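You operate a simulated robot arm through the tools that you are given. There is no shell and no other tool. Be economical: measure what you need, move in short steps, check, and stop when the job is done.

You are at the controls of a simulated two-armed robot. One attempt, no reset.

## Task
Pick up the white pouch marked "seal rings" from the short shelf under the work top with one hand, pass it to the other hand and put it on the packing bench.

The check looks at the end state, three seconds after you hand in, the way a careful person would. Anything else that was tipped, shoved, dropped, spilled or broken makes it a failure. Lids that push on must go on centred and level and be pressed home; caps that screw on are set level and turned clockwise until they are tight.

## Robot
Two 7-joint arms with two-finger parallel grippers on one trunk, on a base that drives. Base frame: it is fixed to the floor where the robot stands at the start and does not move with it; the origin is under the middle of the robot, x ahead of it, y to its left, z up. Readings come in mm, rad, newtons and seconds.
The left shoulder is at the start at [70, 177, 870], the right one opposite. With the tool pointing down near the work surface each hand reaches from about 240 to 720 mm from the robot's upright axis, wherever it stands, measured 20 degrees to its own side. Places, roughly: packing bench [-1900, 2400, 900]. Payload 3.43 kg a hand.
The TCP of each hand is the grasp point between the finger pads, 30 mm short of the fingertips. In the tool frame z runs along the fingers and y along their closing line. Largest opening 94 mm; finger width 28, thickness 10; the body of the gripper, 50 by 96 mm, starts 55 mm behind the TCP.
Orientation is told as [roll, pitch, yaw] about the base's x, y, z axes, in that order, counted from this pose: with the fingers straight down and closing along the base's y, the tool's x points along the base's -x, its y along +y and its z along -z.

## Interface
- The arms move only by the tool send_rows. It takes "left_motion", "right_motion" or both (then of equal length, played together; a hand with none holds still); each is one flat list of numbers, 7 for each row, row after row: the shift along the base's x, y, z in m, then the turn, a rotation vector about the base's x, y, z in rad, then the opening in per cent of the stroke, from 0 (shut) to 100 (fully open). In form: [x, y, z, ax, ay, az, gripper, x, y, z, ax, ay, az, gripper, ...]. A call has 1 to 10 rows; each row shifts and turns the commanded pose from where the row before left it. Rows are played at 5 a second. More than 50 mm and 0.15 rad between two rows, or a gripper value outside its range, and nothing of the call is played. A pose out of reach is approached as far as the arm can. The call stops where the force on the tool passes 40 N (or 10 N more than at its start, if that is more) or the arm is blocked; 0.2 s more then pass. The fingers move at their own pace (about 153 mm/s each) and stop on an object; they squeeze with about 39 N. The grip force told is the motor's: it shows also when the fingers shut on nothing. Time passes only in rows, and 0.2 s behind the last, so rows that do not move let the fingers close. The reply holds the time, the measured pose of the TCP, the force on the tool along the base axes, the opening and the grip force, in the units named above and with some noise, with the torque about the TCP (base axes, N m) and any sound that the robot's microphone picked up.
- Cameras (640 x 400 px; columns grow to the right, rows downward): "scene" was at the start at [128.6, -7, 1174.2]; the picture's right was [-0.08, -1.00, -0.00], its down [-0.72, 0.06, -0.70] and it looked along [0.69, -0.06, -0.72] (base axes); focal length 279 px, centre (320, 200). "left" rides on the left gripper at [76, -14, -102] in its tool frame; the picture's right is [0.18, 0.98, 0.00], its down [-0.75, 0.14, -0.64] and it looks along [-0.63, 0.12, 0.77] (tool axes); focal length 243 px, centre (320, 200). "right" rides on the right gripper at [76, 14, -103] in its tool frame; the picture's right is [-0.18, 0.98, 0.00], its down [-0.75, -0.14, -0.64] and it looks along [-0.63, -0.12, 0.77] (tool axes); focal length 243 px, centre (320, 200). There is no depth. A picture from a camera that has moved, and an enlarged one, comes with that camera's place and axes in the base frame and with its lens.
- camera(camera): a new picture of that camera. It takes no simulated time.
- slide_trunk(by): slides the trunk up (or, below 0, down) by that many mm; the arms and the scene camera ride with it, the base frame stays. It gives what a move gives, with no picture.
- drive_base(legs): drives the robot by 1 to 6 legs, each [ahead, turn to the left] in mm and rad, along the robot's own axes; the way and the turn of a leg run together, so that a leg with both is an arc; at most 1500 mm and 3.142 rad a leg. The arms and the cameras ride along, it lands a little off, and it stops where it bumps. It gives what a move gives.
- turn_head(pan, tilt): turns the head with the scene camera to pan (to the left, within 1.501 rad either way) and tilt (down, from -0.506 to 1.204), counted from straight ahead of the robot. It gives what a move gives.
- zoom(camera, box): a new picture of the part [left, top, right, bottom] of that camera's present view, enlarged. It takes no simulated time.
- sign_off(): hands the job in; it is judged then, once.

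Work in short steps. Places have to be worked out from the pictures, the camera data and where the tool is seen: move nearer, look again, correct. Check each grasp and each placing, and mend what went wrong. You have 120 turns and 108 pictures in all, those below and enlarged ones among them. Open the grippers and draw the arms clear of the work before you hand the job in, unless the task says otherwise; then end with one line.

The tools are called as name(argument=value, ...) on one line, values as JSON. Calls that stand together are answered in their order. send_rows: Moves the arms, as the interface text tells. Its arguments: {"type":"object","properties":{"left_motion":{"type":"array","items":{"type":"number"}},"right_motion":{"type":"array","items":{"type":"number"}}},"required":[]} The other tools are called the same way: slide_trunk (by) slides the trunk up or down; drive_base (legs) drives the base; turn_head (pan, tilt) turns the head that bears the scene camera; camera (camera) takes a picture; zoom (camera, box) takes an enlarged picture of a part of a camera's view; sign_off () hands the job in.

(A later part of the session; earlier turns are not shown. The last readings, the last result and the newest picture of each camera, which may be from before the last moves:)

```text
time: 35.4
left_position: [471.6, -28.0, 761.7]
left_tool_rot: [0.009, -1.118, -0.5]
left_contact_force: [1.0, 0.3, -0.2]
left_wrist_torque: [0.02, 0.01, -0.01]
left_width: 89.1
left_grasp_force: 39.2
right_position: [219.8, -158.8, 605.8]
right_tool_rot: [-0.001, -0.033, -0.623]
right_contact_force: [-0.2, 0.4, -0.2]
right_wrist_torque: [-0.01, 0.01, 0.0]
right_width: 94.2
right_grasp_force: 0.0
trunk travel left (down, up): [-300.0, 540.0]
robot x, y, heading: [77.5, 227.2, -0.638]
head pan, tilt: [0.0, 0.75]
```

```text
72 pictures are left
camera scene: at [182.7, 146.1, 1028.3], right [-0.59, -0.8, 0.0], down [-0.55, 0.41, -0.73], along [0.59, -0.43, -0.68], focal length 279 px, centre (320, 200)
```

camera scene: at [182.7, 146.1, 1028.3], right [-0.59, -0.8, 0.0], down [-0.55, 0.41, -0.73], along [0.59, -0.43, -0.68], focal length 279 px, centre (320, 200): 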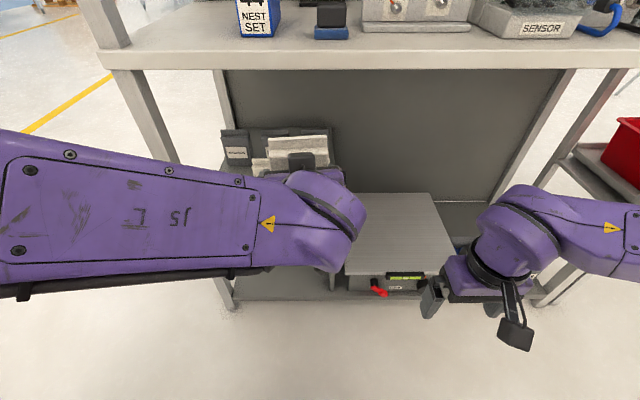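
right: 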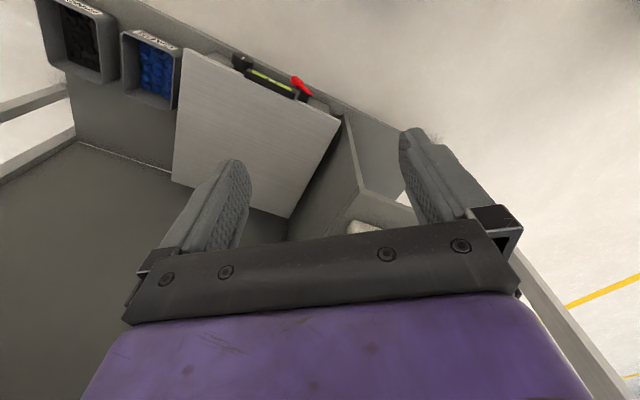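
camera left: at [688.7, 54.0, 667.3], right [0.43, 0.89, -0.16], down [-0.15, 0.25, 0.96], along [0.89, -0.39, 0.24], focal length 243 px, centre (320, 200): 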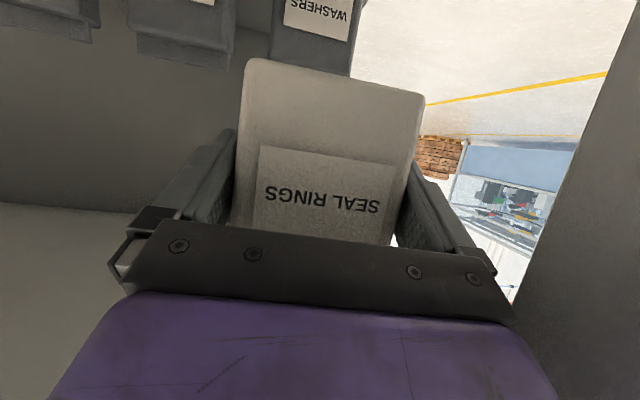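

The left hand holds the pouch at ~(468 ahead, 32 left), with its top near z 829. I'll take it with the right hand from above, closing across its thickness. First I raise the right hand and turn it about the vertical.

send_rows(right_motion=[0, 0, 0.045, 0, 0, 0.14, 70, 0, 0, 0.045, 0, 0, 0.14, 70, 0, 0, 0.045, 0, 0, 0.14, 70, 0, 0, 0.045, 0, 0, 0.14, 70, 0, 0, 0.045, 0, 0, 0.14, 70, 0, 0, 0.045, 0, 0, 0.14, 70, 0, 0, 0.045, 0, 0, 0.14, 70])

camera(camera="right")

camera(camera="scene")

```text
time: 37.0
left_position: [470.9, -27.5, 761.8]
left_tool_rot: [0.008, -1.119, -0.503]
left_contact_force: [-0.5, -0.1, -0.3]
left_wrist_torque: [0.0, 0.02, -0.01]
left_width: 89.1
left_grasp_force: 39.1
right_position: [215.1, -38.2, 736.0]
right_tool_rot: [-0.03, -0.078, 0.023]
right_contact_force: [-0.9, 0.8, 0.6]
right_wrist_torque: [-0.01, -0.03, -0.04]
right_width: 65.6
right_grasp_force: 0.0
right hand out of reach, approached as far as the arm can: row 2, 3, 4, 5, 6, 7
trunk travel left (down, up): [-300.0, 540.0]
robot x, y, heading: [79.8, 225.4, -0.636]
head pan, tilt: [0.0, 0.75]
```

```text
71 pictures are left
camera right: at [129.9, -23.1, 831.8], right [0.16, 0.99, -0.01], down [0.7, -0.11, 0.7], along [0.69, -0.12, -0.71], focal length 243 px, centre (320, 200)
```

right: 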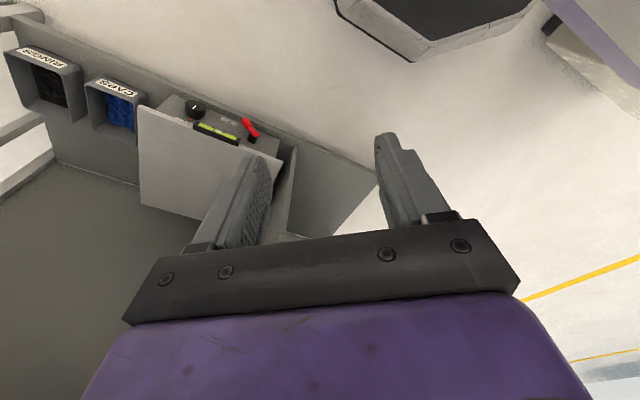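

```text
70 pictures are left
camera scene: at [182.0, 146.2, 1028.4], right [-0.6, -0.8, 0.0], down [-0.55, 0.41, -0.73], along [0.59, -0.44, -0.68], focal length 279 px, centre (320, 200)
```

scene: 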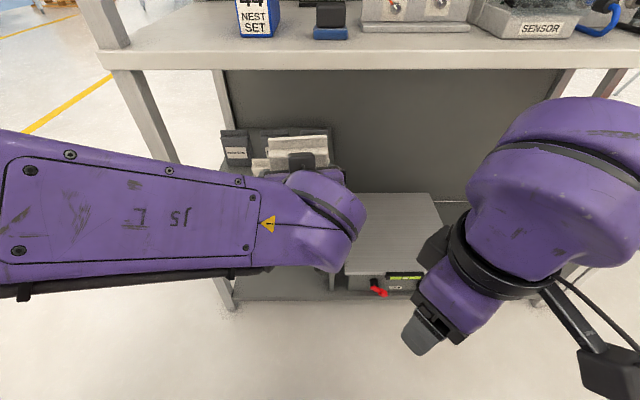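

The right hand is too close in for that height. I move it ahead while raising it.

send_rows(right_motion=[0.0321, -0.0238, 0.0, 0, 0, 0, 70, 0.0321, -0.0238, 0.02, 0, 0, 0, 70, 0.0321, -0.0238, 0.025, 0, 0, 0, 70, 0.0321, -0.0238, 0.03, 0, 0, 0, 70, 0, 0, 0.04, 0, 0, 0, 70, 0, 0, 0.04, 0, 0, 0, 70])

camera(camera="right")

camera(camera="scene")

```text
time: 38.4
left_position: [471.5, -27.7, 761.5]
left_tool_rot: [0.007, -1.116, -0.498]
left_contact_force: [0.3, 0.3, -0.4]
left_wrist_torque: [0.0, 0.02, 0.02]
left_width: 88.8
left_grasp_force: 39.1
right_position: [215.0, -14.7, 795.4]
right_tool_rot: [0.008, -0.134, -0.008]
right_contact_force: [-0.4, 0.5, 0.7]
right_wrist_torque: [-0.04, 0.02, -0.01]
right_width: 65.5
right_grasp_force: 0.1
right hand out of reach, approached as far as the arm can: row 1, 2, 3, 4, 5, 6
trunk travel left (down, up): [-300.0, 540.0]
robot x, y, heading: [76.3, 227.5, -0.638]
head pan, tilt: [0.0, 0.75]
```

```text
69 pictures are left
camera right: at [125.0, -0.8, 886.2], right [0.19, 0.98, 0.03], down [0.66, -0.15, 0.74], along [0.73, -0.12, -0.68], focal length 243 px, centre (320, 200)
```

right: 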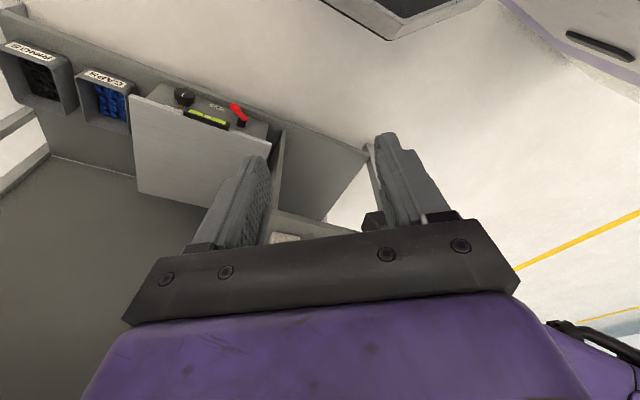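

```text
68 pictures are left
camera scene: at [183.4, 146.5, 1028.2], right [-0.6, -0.8, 0.0], down [-0.55, 0.41, -0.73], along [0.59, -0.44, -0.68], focal length 279 px, centre (320, 200)
```

scene: 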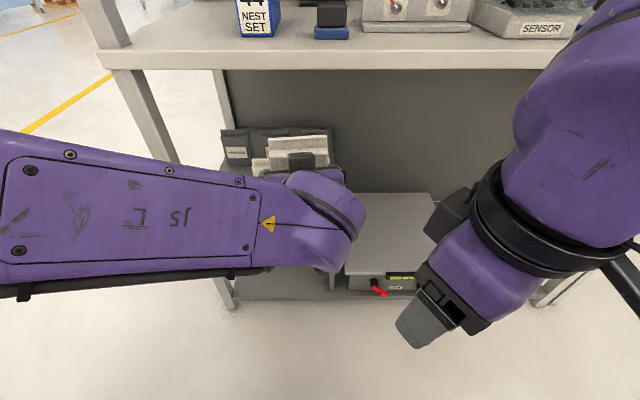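

The hand seems to be held by a wrist limit in that turning direction. I turn it back the other way while moving ahead, to see if it frees.

send_rows(right_motion=[0, 0, -0.02, 0, 0, -0.14, 70, 0, 0, -0.02, 0, 0, -0.14, 70, 0, 0, -0.02, 0, 0, -0.14, 70, 0.0321, -0.0238, 0, 0, 0, -0.14, 70, 0.0321, -0.0238, 0, 0, 0, -0.14, 70, 0.0321, -0.0238, 0, 0, 0, -0.14, 70, 0.0321, -0.0238, 0, 0, 0, 0, 70])

```text
time: 40.0
left_position: [471.6, -28.5, 761.0]
left_tool_rot: [0.007, -1.117, -0.501]
left_contact_force: [-0.7, -0.9, -1.5]
left_wrist_torque: [-0.01, 0.02, -0.01]
left_width: 88.8
left_grasp_force: 39.3
right_position: [345.1, -113.5, 730.2]
right_tool_rot: [0.01, -0.133, -0.85]
right_contact_force: [0.5, -0.2, -0.5]
right_wrist_torque: [0.02, 0.01, -0.04]
right_width: 65.8
right_grasp_force: 0.1
trunk travel left (down, up): [-300.0, 540.0]
robot x, y, heading: [78.7, 226.6, -0.637]
head pan, tilt: [0.0, 0.75]
```

That works: no reach limit now. I continue turning in this direction (toward −2.07), level the pitch, and raise.

send_rows(right_motion=[0, 0, 0.01, 0.1, 0.088, 0, 70, 0, 0, 0.015, 0, 0, -0.136, 70, 0, 0, 0.015, 0, 0, -0.136, 70, 0, 0, 0.015, 0, 0, -0.136, 70, 0, 0, 0.015, 0, 0, -0.136, 70, 0, 0, 0.015, 0, 0, -0.136, 70, 0, 0, 0.015, 0, 0, -0.136, 70, 0, 0, 0.015, 0, 0, -0.136, 70, 0, 0, 0.015, 0, 0, -0.136, 70, 0, 0, 0.015, 0, 0, -0.136, 70])

camera(camera="right")

camera(camera="scene")

```text
time: 42.1
left_position: [472.2, -27.6, 760.5]
left_tool_rot: [0.007, -1.115, -0.502]
left_contact_force: [-0.1, -0.4, -0.2]
left_wrist_torque: [-0.03, -0.01, 0.0]
left_width: 88.8
left_grasp_force: 39.2
right_position: [342.3, -111.6, 879.6]
right_tool_rot: [0.008, -0.002, -2.072]
right_contact_force: [0.0, -0.8, -0.4]
right_wrist_torque: [-0.01, -0.01, 0.01]
right_width: 65.9
right_grasp_force: 0.1
trunk travel left (down, up): [-300.0, 540.0]
robot x, y, heading: [75.7, 226.4, -0.633]
head pan, tilt: [0.0, 0.75]
```

```text
67 pictures are left
camera right: at [390.5, -50.8, 980.6], right [0.77, -0.63, 0.01], down [-0.49, -0.59, 0.64], along [-0.4, -0.5, -0.77], focal length 243 px, centre (320, 200)
```

right: 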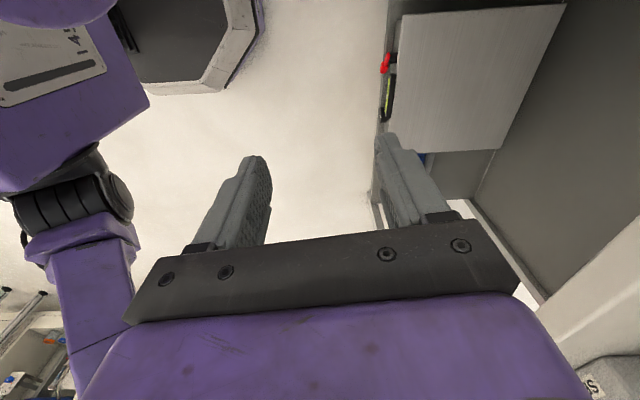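

```text
66 pictures are left
camera scene: at [182.7, 146.3, 1028.3], right [-0.6, -0.8, 0.0], down [-0.55, 0.41, -0.73], along [0.59, -0.44, -0.68], focal length 279 px, centre (320, 200)
```

scene: 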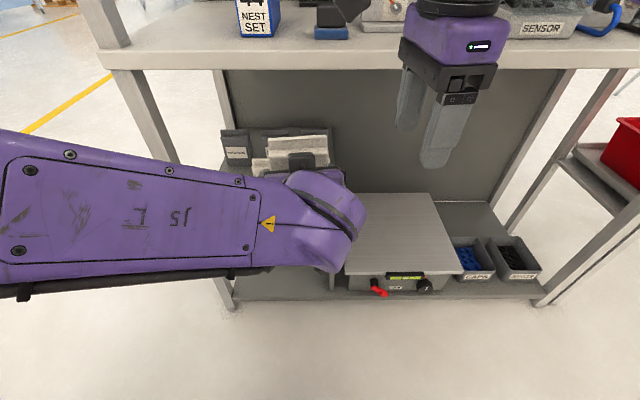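

The right hand is level and turned as wanted. I zoom on the pouch top to fix its place and thickness before going above it.

zoom(camera="scene", box=[230, 110, 390, 210])

camera(camera="left")

```text
4.00 times, centred on (310, 160) of scene
camera zoom: at [182.7, 146.3, 1028.3], right [-0.6, -0.8, 0.0], down [-0.55, 0.41, -0.73], along [0.59, -0.44, -0.68], focal length 1115 px, centre (360, 360)
```

zoom: 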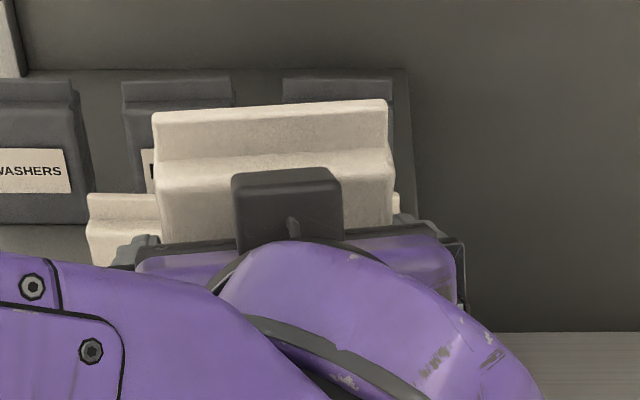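

```text
64 pictures are left
camera left: at [355.1, 19.6, 737.2], right [0.39, 0.9, -0.16], down [-0.15, 0.24, 0.96], along [0.91, -0.35, 0.23], focal length 243 px, centre (320, 200)
```

left: 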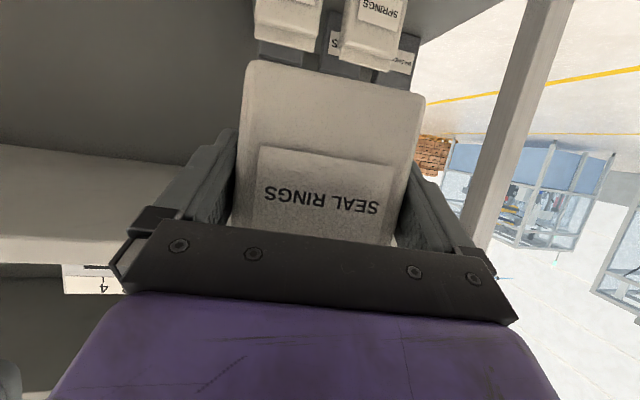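

The pouch top is at z≈828 and its centre near base (476, −30). A black block on the left gripper stays ~59 mm behind that centre, so the right hand fits at TCP z ≥ ~795. I move the right hand over the pouch at z 885.

send_rows(right_motion=[0.024, -0.018, 0.005, 0, 0, 0, 70, 0.024, -0.018, 0, 0, 0, 0, 70, 0.0287, 0.0392, 0, 0, 0, 0, 70, 0.0287, 0.0392, 0, 0, 0, 0, 70, 0.0287, 0.0392, 0, 0, 0, 0, 70])

camera(camera="right")

camera(camera="scene")

```text
time: 43.4
left_position: [472.2, -26.8, 761.1]
left_tool_rot: [0.004, -1.117, -0.498]
left_contact_force: [0.4, 0.4, -0.1]
left_wrist_torque: [-0.01, 0.01, 0.01]
left_width: 88.9
left_grasp_force: 39.4
right_position: [476.4, -28.6, 884.0]
right_tool_rot: [0.009, -0.003, -2.069]
right_contact_force: [-0.1, -0.2, 0.6]
right_wrist_torque: [-0.02, 0.02, -0.01]
right_width: 65.6
right_grasp_force: 0.0
trunk travel left (down, up): [-300.0, 540.0]
robot x, y, heading: [74.9, 225.0, -0.632]
head pan, tilt: [0.0, 0.75]
```

```text
63 pictures are left
camera right: at [524.0, 32.7, 986.6], right [0.77, -0.63, 0.01], down [-0.49, -0.59, 0.64], along [-0.4, -0.5, -0.77], focal length 243 px, centre (320, 200)
```

right: 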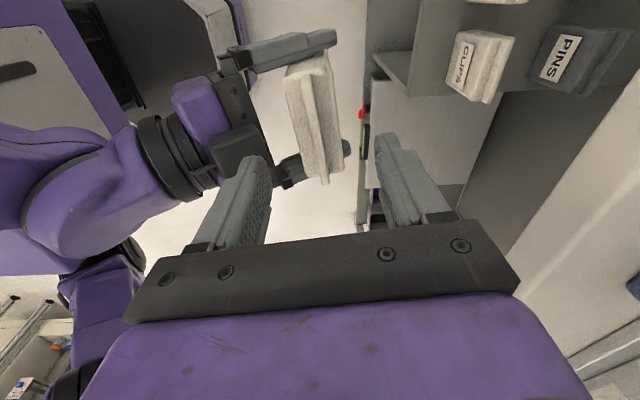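

```text
62 pictures are left
camera scene: at [183.6, 147.2, 1028.3], right [-0.59, -0.8, 0.0], down [-0.55, 0.4, -0.73], along [0.59, -0.44, -0.68], focal length 279 px, centre (320, 200)
```

scene: 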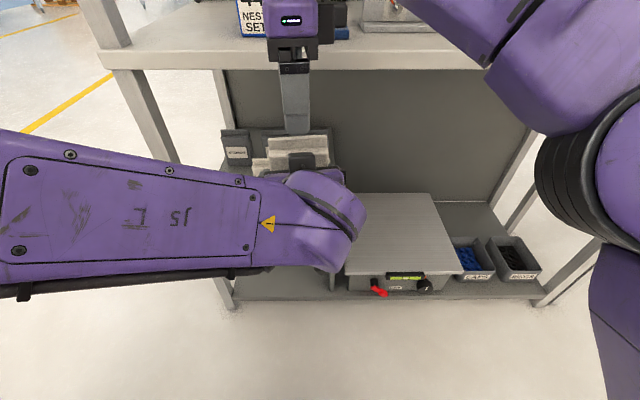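

The right camera sees the pouch, its top fold and the block on the left gripper. I zoom to check whether the rear finger clears that block.

zoom(camera="right", box=[180, 20, 400, 220])

```text
2.00 times, centred on (290, 120) of right
camera zoom: at [524.0, 32.7, 986.6], right [0.77, -0.63, 0.01], down [-0.49, -0.59, 0.64], along [-0.4, -0.5, -0.77], focal length 485 px, centre (380, 360)
```

zoom: 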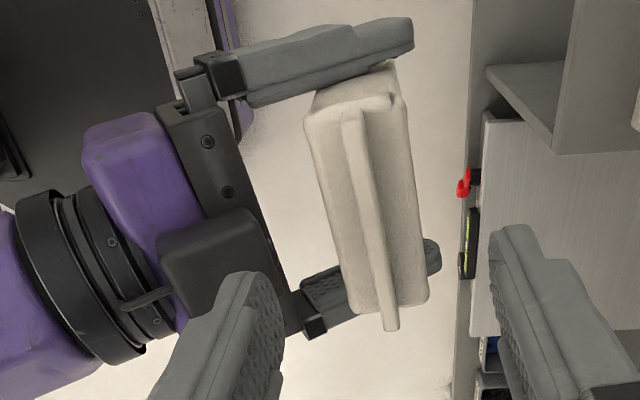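

The block is centred on the left gripper and could meet the right hand's rear finger. I shift the right hand ~22 mm left along the pouch and narrow the opening to ~57 mm, then look again.

send_rows(right_motion=[0.0087, 0.0204, 0, 0, 0, 0, 60, 0, 0, -0.02, 0, 0, 0, 60])

zoom(camera="right", box=[180, 20, 420, 220])

zoom(camera="scene", box=[220, 60, 380, 200])

```text
time: 44.0
left_position: [471.5, -29.1, 760.5]
left_tool_rot: [0.01, -1.117, -0.503]
left_contact_force: [-0.8, -1.3, -0.3]
left_wrist_torque: [-0.01, -0.01, 0.0]
left_width: 88.7
left_grasp_force: 39.0
right_position: [484.5, -8.4, 866.2]
right_tool_rot: [0.01, -0.002, -2.071]
right_contact_force: [-0.2, 0.6, 0.3]
right_wrist_torque: [-0.01, -0.05, 0.02]
right_width: 56.2
right_grasp_force: 0.2
trunk travel left (down, up): [-300.0, 540.0]
robot x, y, heading: [77.3, 224.9, -0.635]
head pan, tilt: [0.0, 0.75]
```

```text
2.00 times, centred on (300, 120) of right
camera zoom: at [531.5, 51.8, 968.0], right [0.77, -0.63, 0.01], down [-0.49, -0.59, 0.64], along [-0.4, -0.5, -0.77], focal length 485 px, centre (360, 360)
```

zoom: 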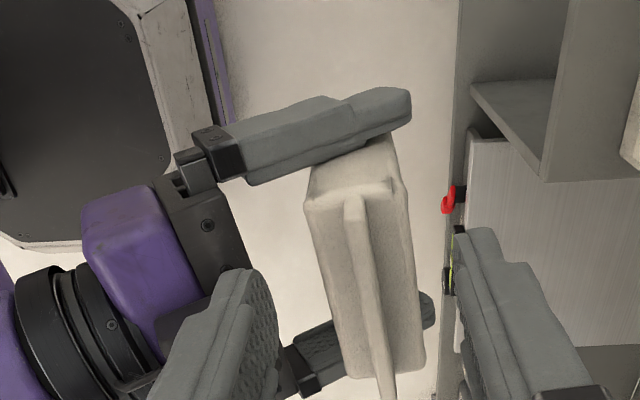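

```text
2.86 times, centred on (300, 130) of scene
camera zoom: at [182.7, 145.4, 1028.3], right [-0.6, -0.8, 0.0], down [-0.55, 0.41, -0.73], along [0.59, -0.43, -0.68], focal length 797 px, centre (377, 400)
```

zoom: 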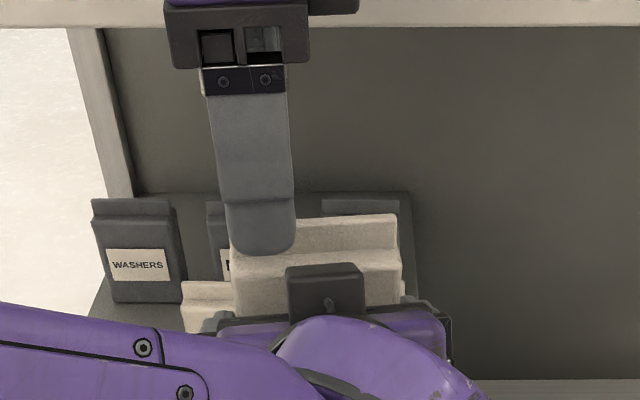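

The fold is centred between the right fingers. I shift 5 mm more left for the block and lower to TCP z≈797.

send_rows(right_motion=[0.0024, 0.0044, -0.01, 0, 0, 0, 60, 0, 0, -0.02, 0, 0, 0, 60, 0, 0, -0.02, 0, 0, 0, 60, 0, 0, -0.019, 0, 0, 0, 60])

zoom(camera="right", box=[180, 20, 420, 220])

zoom(camera="scene", box=[220, 60, 380, 200])

```text
time: 44.5
left_position: [471.9, -25.7, 751.5]
left_tool_rot: [0.016, -1.097, -0.506]
left_contact_force: [0.8, 1.0, -2.3]
left_wrist_torque: [-0.05, -0.03, 0.0]
left_width: 88.6
left_grasp_force: 38.9
right_position: [486.6, -6.7, 853.0]
right_tool_rot: [0.013, 0.006, -2.076]
right_contact_force: [-0.6, 0.3, 2.5]
right_wrist_torque: [0.0, 0.08, 0.06]
right_width: 56.2
right_grasp_force: 0.1
trunk travel left (down, up): [-300.0, 540.0]
robot x, y, heading: [77.1, 223.9, -0.637]
head pan, tilt: [0.0, 0.75]
stopped in row 2 (left hand): the force on the tool passed its limit at 54 N (the readings are from after the stop); the commanded pose is now the measured one
```

```text
2.00 times, centred on (300, 120) of right
camera zoom: at [532.7, 54.6, 955.7], right [0.77, -0.64, 0.01], down [-0.5, -0.59, 0.63], along [-0.4, -0.5, -0.77], focal length 485 px, centre (360, 360)
```

zoom: 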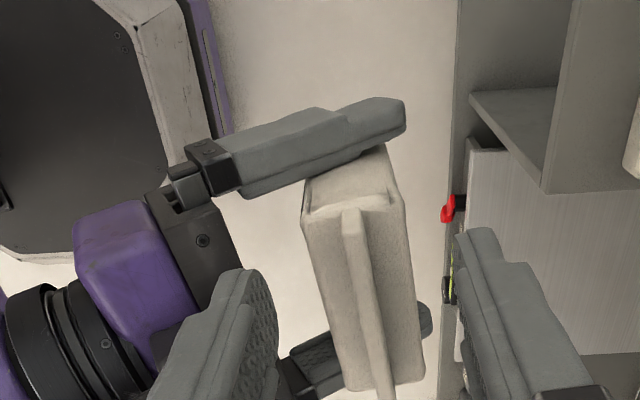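

```text
2.86 times, centred on (300, 130) of scene
camera zoom: at [182.7, 146.2, 1028.3], right [-0.6, -0.8, 0.0], down [-0.55, 0.41, -0.73], along [0.59, -0.44, -0.68], focal length 797 px, centre (377, 400)
```

zoom: 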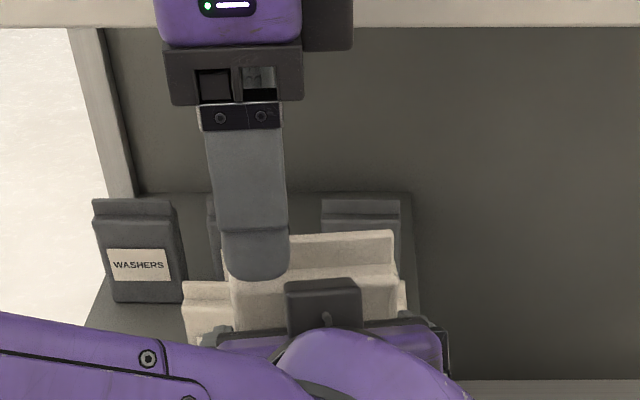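

Something touched: the left hand was pushed down ~10 mm. I back the right hand off upward and look closely at what met.

send_rows(right_motion=[0, 0, 0.015, 0, 0, 0, 60, 0, 0, 0.015, 0, 0, 0, 60])

zoom(camera="right", box=[220, 100, 420, 225])

camera(camera="right")

camera(camera="scene")

```text
time: 45.1
left_position: [470.8, -25.2, 754.1]
left_tool_rot: [0.017, -1.097, -0.503]
left_contact_force: [0.8, 0.0, -0.7]
left_wrist_torque: [-0.06, 0.0, -0.01]
left_width: 88.6
left_grasp_force: 38.7
right_position: [486.6, -4.7, 880.6]
right_tool_rot: [0.016, 0.006, -2.073]
right_contact_force: [-0.2, 0.1, -0.1]
right_wrist_torque: [0.02, 0.02, -0.04]
right_width: 56.4
right_grasp_force: 0.0
trunk travel left (down, up): [-300.0, 540.0]
robot x, y, heading: [74.5, 221.4, -0.636]
head pan, tilt: [0.0, 0.75]
```

```text
3.20 times, centred on (320, 162) of right
camera zoom: at [532.1, 55.5, 984.7], right [0.77, -0.64, 0.01], down [-0.5, -0.59, 0.63], along [-0.4, -0.5, -0.77], focal length 776 px, centre (320, 320)
```

zoom: 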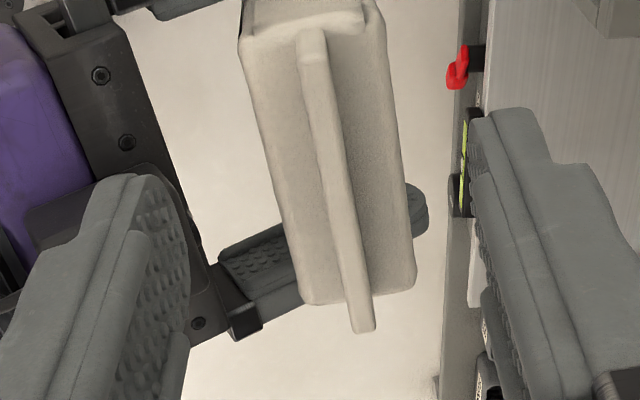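

```text
55 pictures are left
camera right: at [532.1, 55.5, 984.7], right [0.77, -0.64, 0.01], down [-0.5, -0.59, 0.63], along [-0.4, -0.5, -0.77], focal length 243 px, centre (320, 200)
```

right: 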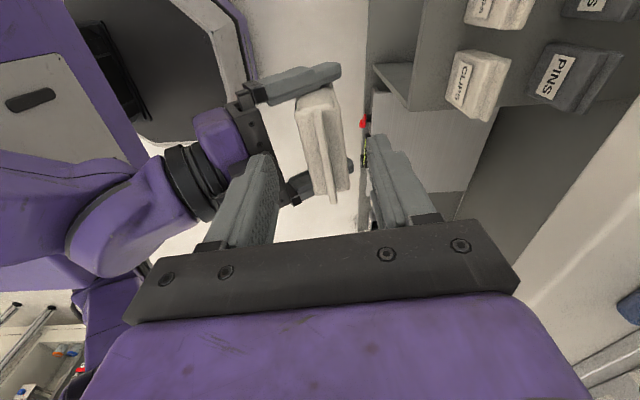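

```text
54 pictures are left
camera scene: at [182.8, 146.3, 1028.3], right [-0.59, -0.8, 0.0], down [-0.55, 0.41, -0.73], along [0.59, -0.44, -0.68], focal length 279 px, centre (320, 200)
```

scene: 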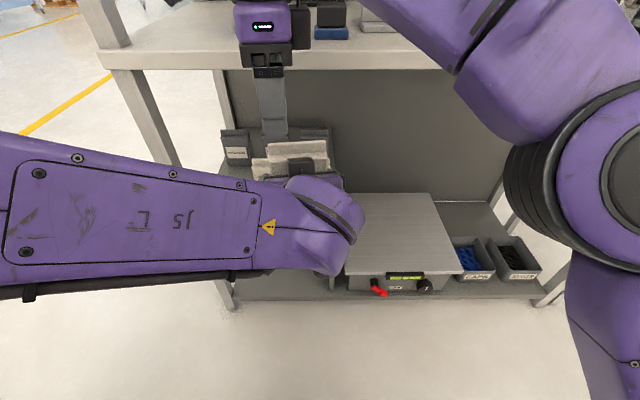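

The rear right finger most likely met the top corner of the block on the left gripper. I narrow to ~48 mm, shift a bit further left and 3 mm forward so its outside stays clear, then lower in small steps.

send_rows(right_motion=[0.005, 0.002, 0, 0, 0, 0, 51, 0, 0, -0.015, 0, 0, 0, 51, 0, 0, -0.012, 0, 0, 0, 51])

zoom(camera="right", box=[220, 60, 420, 185])

zoom(camera="scene", box=[220, 60, 380, 200])

```text
time: 45.9
left_position: [472.1, -25.9, 752.8]
left_tool_rot: [0.017, -1.098, -0.507]
left_contact_force: [0.1, -1.0, -0.5]
left_wrist_torque: [-0.03, -0.01, -0.02]
left_width: 88.8
left_grasp_force: 39.1
right_position: [490.4, -4.2, 854.3]
right_tool_rot: [0.015, 0.006, -2.076]
right_contact_force: [-0.4, 0.4, -0.8]
right_wrist_torque: [-0.03, 0.0, 0.01]
right_width: 48.1
right_grasp_force: 0.1
trunk travel left (down, up): [-300.0, 540.0]
robot x, y, heading: [78.2, 226.6, -0.638]
head pan, tilt: [0.0, 0.75]
```

```text
3.20 times, centred on (320, 122) of right
camera zoom: at [537.3, 57.1, 958.0], right [0.77, -0.64, 0.01], down [-0.5, -0.59, 0.63], along [-0.4, -0.5, -0.77], focal length 776 px, centre (320, 448)
```

zoom: 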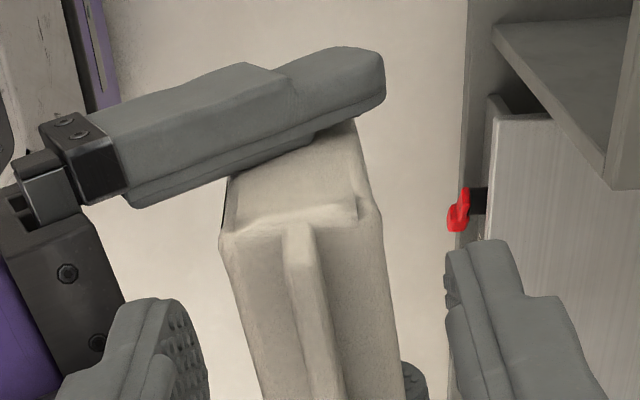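

```text
2.86 times, centred on (300, 130) of scene
camera zoom: at [182.8, 146.0, 1028.3], right [-0.59, -0.8, 0.0], down [-0.55, 0.41, -0.73], along [0.59, -0.44, -0.68], focal length 797 px, centre (377, 400)
```

zoom: 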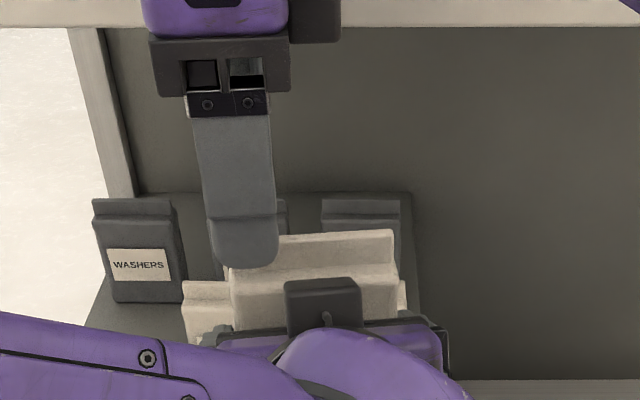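

No contact at the height where it touched before. The finger is slightly too far left against the pouch edge, so I shift 5 mm right along the pouch and go on down.

send_rows(right_motion=[-0.0024, -0.0044, 0, 0, 0, 0, 51, 0, 0, -0.008, 0, 0, 0, 51, 0, 0, -0.01, 0, 0, 0, 51, 0, 0, -0.01, 0, 0, 0, 51])

zoom(camera="right", box=[220, 60, 420, 185])

zoom(camera="scene", box=[220, 60, 380, 200])

```text
time: 46.9
left_position: [471.3, -26.5, 752.7]
left_tool_rot: [0.017, -1.096, -0.504]
left_contact_force: [-0.4, 0.0, -1.1]
left_wrist_torque: [0.01, 0.0, 0.01]
left_width: 88.5
left_grasp_force: 39.1
right_position: [489.3, -8.2, 827.2]
right_tool_rot: [0.014, 0.006, -2.075]
right_contact_force: [0.1, 0.1, 0.8]
right_wrist_torque: [0.03, 0.04, 0.0]
right_width: 48.0
right_grasp_force: 0.1
trunk travel left (down, up): [-300.0, 540.0]
robot x, y, heading: [81.2, 227.0, -0.643]
head pan, tilt: [0.0, 0.75]
```

```text
3.20 times, centred on (320, 122) of right
camera zoom: at [535.8, 51.4, 930.2], right [0.77, -0.64, 0.01], down [-0.5, -0.59, 0.63], along [-0.4, -0.5, -0.77], focal length 776 px, centre (320, 448)
```

zoom: 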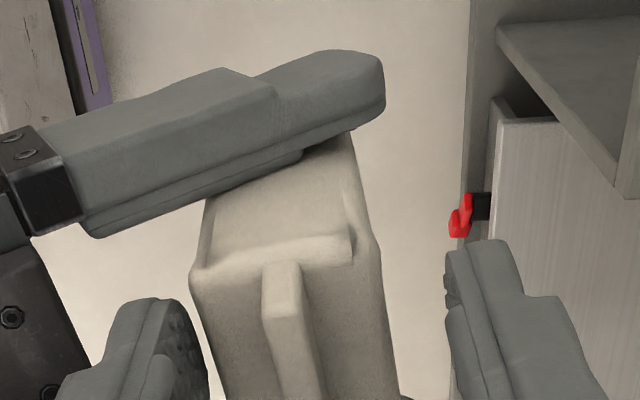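

```text
2.86 times, centred on (300, 130) of scene
camera zoom: at [182.8, 146.0, 1028.3], right [-0.59, -0.8, 0.0], down [-0.55, 0.41, -0.73], along [0.59, -0.44, -0.68], focal length 797 px, centre (377, 400)
```

zoom: 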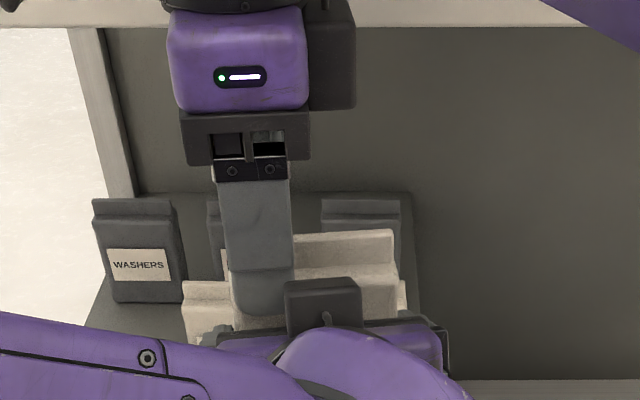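

No contact; the finger passes in front of the block. I lower the remaining 30 mm.

send_rows(right_motion=[0, 0, -0.01, 0, 0, 0, 51, 0, 0, -0.01, 0, 0, 0, 51, 0, 0, -0.01, 0, 0, 0, 51])

camera(camera="right")

zoom(camera="scene", box=[220, 60, 380, 200])

```text
time: 47.7
left_position: [471.2, -24.8, 752.6]
left_tool_rot: [0.015, -1.098, -0.503]
left_contact_force: [-0.9, 0.8, -1.8]
left_wrist_torque: [-0.02, -0.04, 0.01]
left_width: 88.6
left_grasp_force: 38.6
right_position: [489.3, -7.2, 797.3]
right_tool_rot: [0.013, 0.006, -2.072]
right_contact_force: [-0.2, -0.3, 0.3]
right_wrist_torque: [-0.01, 0.03, 0.06]
right_width: 47.4
right_grasp_force: 0.1
trunk travel left (down, up): [-300.0, 540.0]
robot x, y, heading: [80.5, 225.7, -0.633]
head pan, tilt: [0.0, 0.75]
```

```text
49 pictures are left
camera right: at [535.1, 52.8, 900.5], right [0.77, -0.64, 0.01], down [-0.5, -0.59, 0.63], along [-0.4, -0.5, -0.77], focal length 243 px, centre (320, 200)
```

right: 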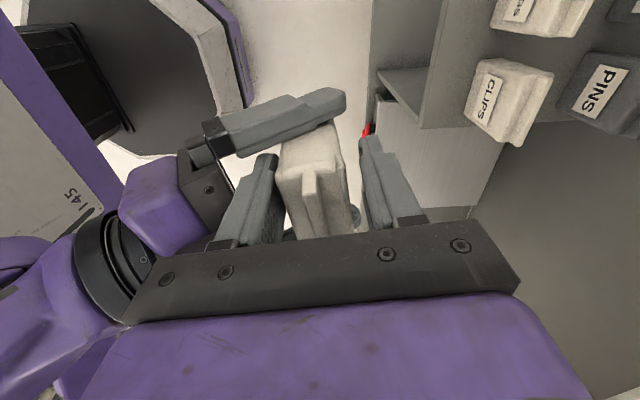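

```text
2.86 times, centred on (300, 130) of scene
camera zoom: at [182.8, 146.1, 1028.3], right [-0.6, -0.8, 0.0], down [-0.55, 0.41, -0.73], along [0.59, -0.44, -0.68], focal length 797 px, centre (377, 400)
```

zoom: 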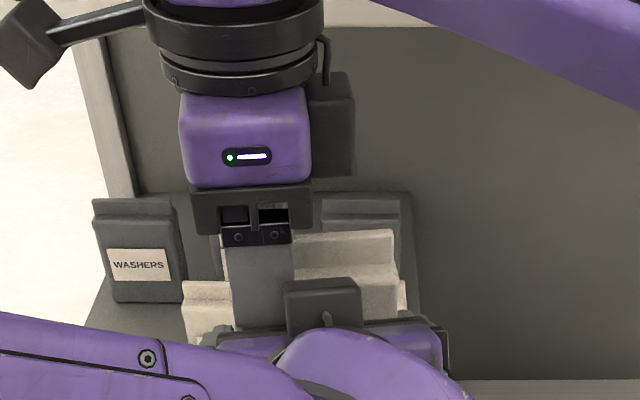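

The right fingers straddle the pouch with no force. I close the right grip.

send_rows(right_motion=[0, 0, 0, 0, 0, 0, 40, 0, 0, 0, 0, 0, 0, 30, 0, 0, 0, 0, 0, 0, 15, 0, 0, 0, 0, 0, 0, 0, 0, 0, 0, 0, 0, 0, 0])

camera(camera="right")

```text
time: 48.9
left_position: [470.9, -26.5, 752.7]
left_tool_rot: [0.018, -1.097, -0.505]
left_contact_force: [27.8, -12.2, -3.7]
left_wrist_torque: [0.31, 0.52, -0.5]
left_width: 88.5
left_grasp_force: 38.9
right_position: [489.7, -6.4, 798.3]
right_tool_rot: [0.012, 0.009, -2.075]
right_contact_force: [-27.1, 12.9, 3.3]
right_wrist_torque: [0.17, 0.69, -0.24]
right_width: 39.6
right_grasp_force: 38.8
trunk travel left (down, up): [-300.0, 540.0]
robot x, y, heading: [79.5, 224.6, -0.636]
head pan, tilt: [0.0, 0.75]
```

```text
47 pictures are left
camera right: at [534.9, 53.2, 900.4], right [0.77, -0.64, 0.01], down [-0.5, -0.59, 0.63], along [-0.4, -0.49, -0.77], focal length 243 px, centre (320, 200)
```

right: 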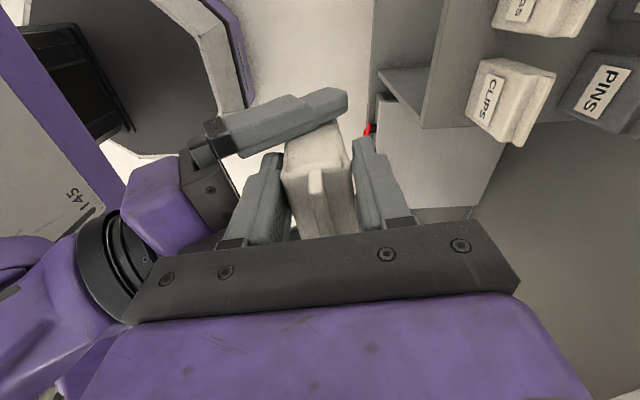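

Held at 39.6 mm, but the hands push at each other ~30 N along the closing line. I let the right hand yield a few mm backward to take the strain out.

send_rows(right_motion=[-0.0013, 0.0007, 0, 0, 0, 0, 0, -0.0013, 0.0007, 0, 0, 0, 0, 0])

```text
time: 49.5
left_position: [469.9, -25.6, 752.5]
left_tool_rot: [0.015, -1.095, -0.509]
left_contact_force: [2.8, -13.8, -6.4]
left_wrist_torque: [0.2, -0.39, 0.11]
left_width: 88.7
left_grasp_force: 38.7
right_position: [486.2, -8.4, 797.4]
right_tool_rot: [0.017, 0.007, -2.075]
right_contact_force: [-4.2, 14.2, 5.7]
right_wrist_torque: [0.29, 0.63, -0.45]
right_width: 39.8
right_grasp_force: 39.1
trunk travel left (down, up): [-300.0, 540.0]
robot x, y, heading: [75.2, 226.9, -0.638]
head pan, tilt: [0.0, 0.75]
```

Strain is mostly gone. I open the left hand and check that the right one keeps the pouch.

send_rows(right_motion=[0, 0.001, 0, 0, 0, 0, 0, 0, 0, 0, 0, 0, 0, 0, 0, 0, 0, 0, 0, 0, 0], left_motion=[0, 0, 0, 0, 0, 0, 0, 0, 0, 0, 0, 0, 0, 98, 0, 0, 0, 0, 0, 0, 100])

camera(camera="left")

camera(camera="right")

```text
time: 50.3
left_position: [471.8, -25.0, 753.6]
left_tool_rot: [0.016, -1.098, -0.505]
left_contact_force: [0.7, 0.0, -0.9]
left_wrist_torque: [0.0, -0.01, -0.03]
left_width: 94.1
left_grasp_force: 0.1
right_position: [487.2, -6.0, 795.9]
right_tool_rot: [0.016, 0.008, -2.077]
right_contact_force: [0.0, 0.0, 1.0]
right_wrist_torque: [0.04, -0.06, 0.01]
right_width: 39.8
right_grasp_force: 38.8
trunk travel left (down, up): [-300.0, 540.0]
robot x, y, heading: [78.6, 225.7, -0.635]
head pan, tilt: [0.0, 0.75]
```

```text
46 pictures are left
camera left: at [354.2, 21.5, 731.6], right [0.39, 0.91, -0.16], down [-0.14, 0.23, 0.96], along [0.91, -0.35, 0.21], focal length 243 px, centre (320, 200)
```

left: 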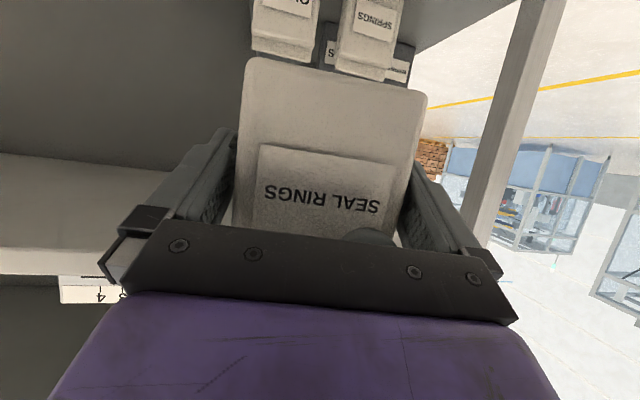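

```text
45 pictures are left
camera right: at [533.0, 54.3, 899.7], right [0.77, -0.64, 0.01], down [-0.5, -0.59, 0.63], along [-0.4, -0.5, -0.77], focal length 243 px, centre (320, 200)
```

right: 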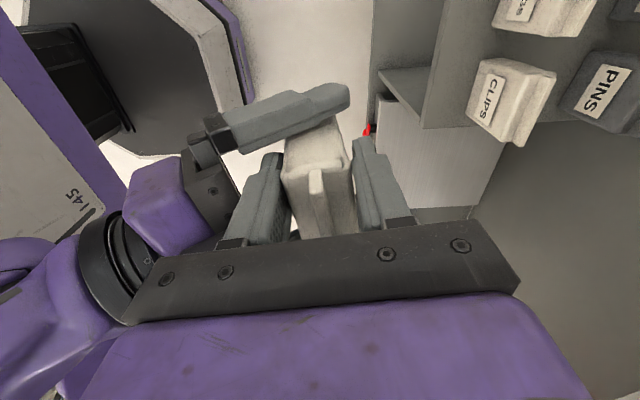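

The pouch stays in the right hand. I lower the left hand straight down and raise the right a bit, so the pouch slides out upward.

send_rows(left_motion=[0, 0, -0.01, 0, 0, 0, 100, 0, 0, -0.025, 0, 0, 0, 100, 0, 0, -0.03, 0, 0, 0, 100, 0, 0, -0.03, 0, 0, 0, 100, 0, 0, -0.03, 0, 0, 0, 100], right_motion=[0, 0, 0.005, 0, 0, 0, 0, 0, 0, 0.01, 0, 0, 0, 0, 0, 0, 0.01, 0, 0, 0, 0, 0, 0, 0.01, 0, 0, 0, 0, 0, 0, 0.01, 0, 0, 0, 0])

camera(camera="left")

camera(camera="scene")

```text
time: 51.5
left_position: [471.9, -25.8, 627.7]
left_tool_rot: [0.014, -1.099, -0.502]
left_contact_force: [0.1, 0.5, 0.0]
left_wrist_torque: [-0.01, 0.02, 0.0]
left_width: 94.0
left_grasp_force: 0.1
right_position: [487.7, -5.2, 841.6]
right_tool_rot: [0.015, 0.007, -2.075]
right_contact_force: [0.3, 0.3, -1.1]
right_wrist_torque: [0.0, 0.01, -0.02]
right_width: 40.0
right_grasp_force: 39.1
trunk travel left (down, up): [-300.0, 540.0]
robot x, y, heading: [76.1, 223.5, -0.636]
head pan, tilt: [0.0, 0.75]
```

```text
44 pictures are left
camera left: at [355.1, 21.1, 606.8], right [0.39, 0.91, -0.16], down [-0.14, 0.23, 0.96], along [0.91, -0.35, 0.21], focal length 243 px, centre (320, 200)
```

left: 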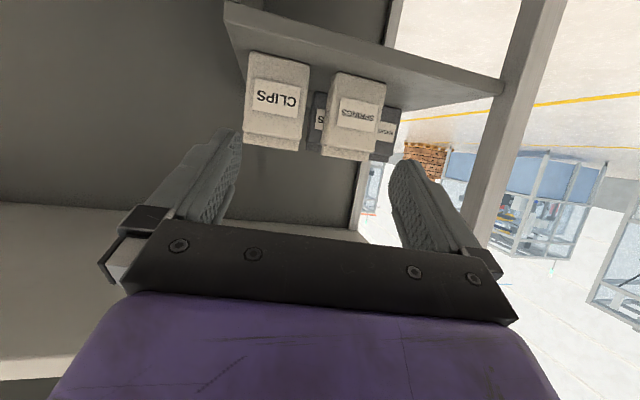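

```text
43 pictures are left
camera scene: at [182.6, 145.9, 1028.3], right [-0.6, -0.8, 0.0], down [-0.55, 0.41, -0.73], along [0.59, -0.43, -0.68], focal length 279 px, centre (320, 200)
```

scene: 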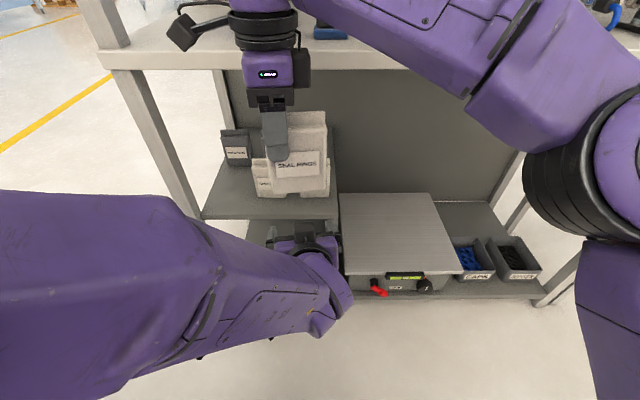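

The handover worked: the right hand alone holds the pouch upright, left empty. Now I bring the left hand away to the left and turn it fingers-down again for driving.

send_rows(left_motion=[0.0262, 0.0354, 0, 0, 0, 0, 60, 0.0262, 0.0354, 0, 0, 0, 0, 60, 0.0262, 0.0354, 0, 0.0654, 0.0884, 0, 60, 0, 0, 0, 0.0815, 0.11, 0, 60, 0, 0, 0, 0.0815, 0.11, 0, 60, -0.024, 0.018, 0, 0.0815, 0.11, 0, 60, -0.024, 0.018, 0, 0.0815, 0.11, 0, 60, -0.024, 0.018, 0, 0.0815, 0.11, 0, 60, -0.024, 0.018, 0, 0.0815, 0.11, 0, 60, 0, 0, 0, 0.0815, 0.11, 0, 60])

turn_head(pan=-1.2, tilt=0.6)

camera(camera="scene")

```text
time: 53.7
left_position: [452.9, 153.5, 631.6]
left_tool_rot: [0.134, -0.031, -0.58]
left_contact_force: [0.1, 0.6, 0.3]
left_wrist_torque: [0.01, 0.0, -0.03]
left_width: 56.2
left_grasp_force: 0.0
right_position: [487.8, -4.6, 842.0]
right_tool_rot: [0.014, 0.006, -2.077]
right_contact_force: [0.4, 0.8, -0.9]
right_wrist_torque: [0.01, 0.0, -0.03]
right_width: 39.8
right_grasp_force: 39.1
trunk travel left (down, up): [-300.0, 540.0]
robot x, y, heading: [78.9, 224.4, -0.639]
head pan, tilt: [0.0, 0.75]
```

```text
time: 55.1
left_position: [454.5, 153.4, 631.4]
left_tool_rot: [0.132, -0.035, -0.579]
left_contact_force: [-0.8, 0.0, -0.2]
left_wrist_torque: [0.01, 0.02, -0.04]
left_width: 56.4
left_grasp_force: 0.0
right_position: [488.0, -4.8, 840.2]
right_tool_rot: [0.014, 0.008, -2.075]
right_contact_force: [-0.8, -1.1, -0.5]
right_wrist_torque: [0.01, 0.0, 0.02]
right_width: 39.6
right_grasp_force: 38.3
trunk travel left (down, up): [-300.0, 540.0]
robot x, y, heading: [79.4, 222.2, -0.638]
head pan, tilt: [-1.201, 0.6]
```

```text
42 pictures are left
camera scene: at [93.0, 110.2, 1041.2], right [-0.96, 0.26, 0.0], down [0.15, 0.55, -0.83], along [-0.22, -0.8, -0.56], focal length 279 px, centre (320, 200)
```

scene: 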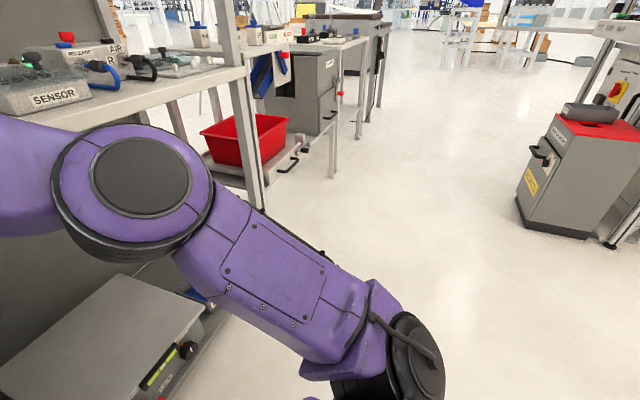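

The aisle to my right is free. I turn right by a quarter, move 250 mm away from the cabinet row, turn another quarter, and look down the aisle.

drive_base(legs=[[0, -1.57], [280, 0]])

turn_head(pan=-1.3, tilt=0.3)

camera(camera="scene")

```text
time: 61.0
left_position: [-197.1, -363.2, 631.7]
left_tool_rot: [0.132, -0.032, -2.201]
left_contact_force: [-0.4, 0.3, 0.7]
left_wrist_torque: [0.02, -0.01, 0.0]
left_width: 56.4
left_grasp_force: 0.0
right_position: [-357.2, -389.4, 840.8]
right_tool_rot: [0.013, 0.005, 2.581]
right_contact_force: [-0.6, -0.8, -0.5]
right_wrist_torque: [-0.02, -0.04, 0.0]
right_width: 39.4
right_grasp_force: 39.3
trunk travel left (down, up): [-300.0, 540.0]
robot x, y, heading: [-100.6, 8.2, -2.261]
head pan, tilt: [-1.201, 0.6]
```

```text
time: 61.8
left_position: [-197.4, -362.5, 631.2]
left_tool_rot: [0.133, -0.031, -2.204]
left_contact_force: [-0.5, 0.0, 0.2]
left_wrist_torque: [-0.01, 0.02, 0.0]
left_width: 56.5
left_grasp_force: 0.0
right_position: [-356.8, -389.6, 839.5]
right_tool_rot: [0.014, 0.008, 2.582]
right_contact_force: [0.0, 0.2, -0.8]
right_wrist_torque: [-0.03, 0.01, -0.02]
right_width: 39.8
right_grasp_force: 38.7
trunk travel left (down, up): [-300.0, 540.0]
robot x, y, heading: [-103.3, 7.6, -2.261]
head pan, tilt: [-1.3, 0.3]
```

```text
41 pictures are left
camera scene: at [-222.5, 6.4, 1068.6], right [0.41, 0.91, 0.0], down [0.27, -0.12, -0.96], along [-0.87, 0.39, -0.3], focal length 279 px, centre (320, 200)
```

scene: 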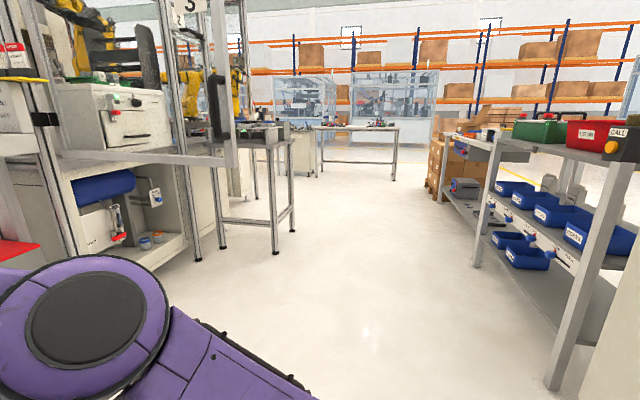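

The packing bench should appear near pixel (490, 134), just past the blue-bin rack. I zoom there.

zoom(camera="scene", box=[400, 90, 560, 230])

```text
2.86 times, centred on (480, 160) of scene
camera zoom: at [-222.5, 6.4, 1068.6], right [0.41, 0.91, 0.0], down [0.27, -0.12, -0.96], along [-0.87, 0.39, -0.3], focal length 797 px, centre (-137, 314)
```

zoom: 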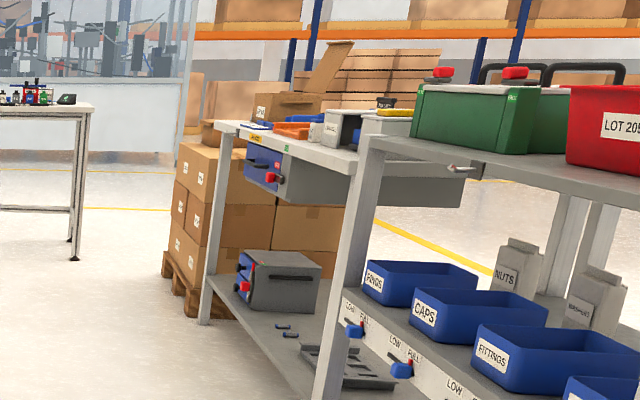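

That is the packing bench, behind the blue-bin rack, in the same row. I turn down the aisle and drive the first half, then look.

drive_base(legs=[[0, -1.57], [1400, 0]])

slide_trunk(by=330)

turn_head(pan=-0.5, tilt=0.4)

camera(camera="scene")

```text
time: 72.8
left_position: [-1590.4, 1008.6, 630.8]
left_tool_rot: [0.132, -0.033, 2.529]
left_contact_force: [-0.3, 1.2, -0.1]
left_wrist_torque: [0.01, -0.03, 0.0]
left_width: 56.3
left_grasp_force: 0.0
right_position: [-1620.2, 1167.7, 838.9]
right_tool_rot: [0.014, 0.007, 1.029]
right_contact_force: [-0.5, -0.3, -0.5]
right_wrist_torque: [-0.01, 0.04, 0.02]
right_width: 39.5
right_grasp_force: 39.2
trunk travel left (down, up): [-300.0, 540.0]
robot x, y, heading: [-1218.5, 918.8, 2.466]
head pan, tilt: [-1.3, 0.3]
```

```text
time: 76.0
left_position: [-1592.2, 1006.9, 959.5]
left_tool_rot: [0.134, -0.032, 2.528]
left_contact_force: [0.1, 0.7, 0.9]
left_wrist_torque: [0.03, -0.01, 0.0]
left_width: 56.4
left_grasp_force: 0.1
right_position: [-1620.0, 1167.5, 1170.3]
right_tool_rot: [0.014, 0.007, 1.032]
right_contact_force: [0.7, 0.0, -0.7]
right_wrist_torque: [0.01, -0.03, 0.02]
right_width: 39.5
right_grasp_force: 39.1
trunk travel left (down, up): [-630.0, 210.0]
robot x, y, heading: [-1216.6, 921.1, 2.474]
head pan, tilt: [-1.3, 0.3]
```

```text
time: 77.2
left_position: [-1590.9, 1008.8, 960.8]
left_tool_rot: [0.132, -0.031, 2.528]
left_contact_force: [-0.1, 0.6, -0.2]
left_wrist_torque: [0.01, 0.01, 0.01]
left_width: 56.4
left_grasp_force: 0.1
right_position: [-1620.2, 1166.4, 1171.3]
right_tool_rot: [0.013, 0.008, 1.032]
right_contact_force: [0.5, -0.3, -0.8]
right_wrist_torque: [-0.03, -0.01, -0.04]
right_width: 39.5
right_grasp_force: 39.4
trunk travel left (down, up): [-630.0, 210.0]
robot x, y, heading: [-1217.4, 921.2, 2.468]
head pan, tilt: [-0.499, 0.4]
```

```text
39 pictures are left
camera scene: at [-1295.7, 1038.4, 1389.4], right [0.92, 0.39, 0.0], down [0.15, -0.36, -0.92], along [-0.36, 0.85, -0.39], focal length 279 px, centre (320, 200)
```

scene: 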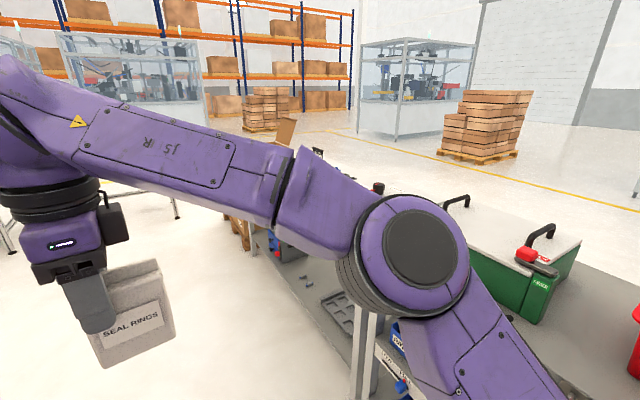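

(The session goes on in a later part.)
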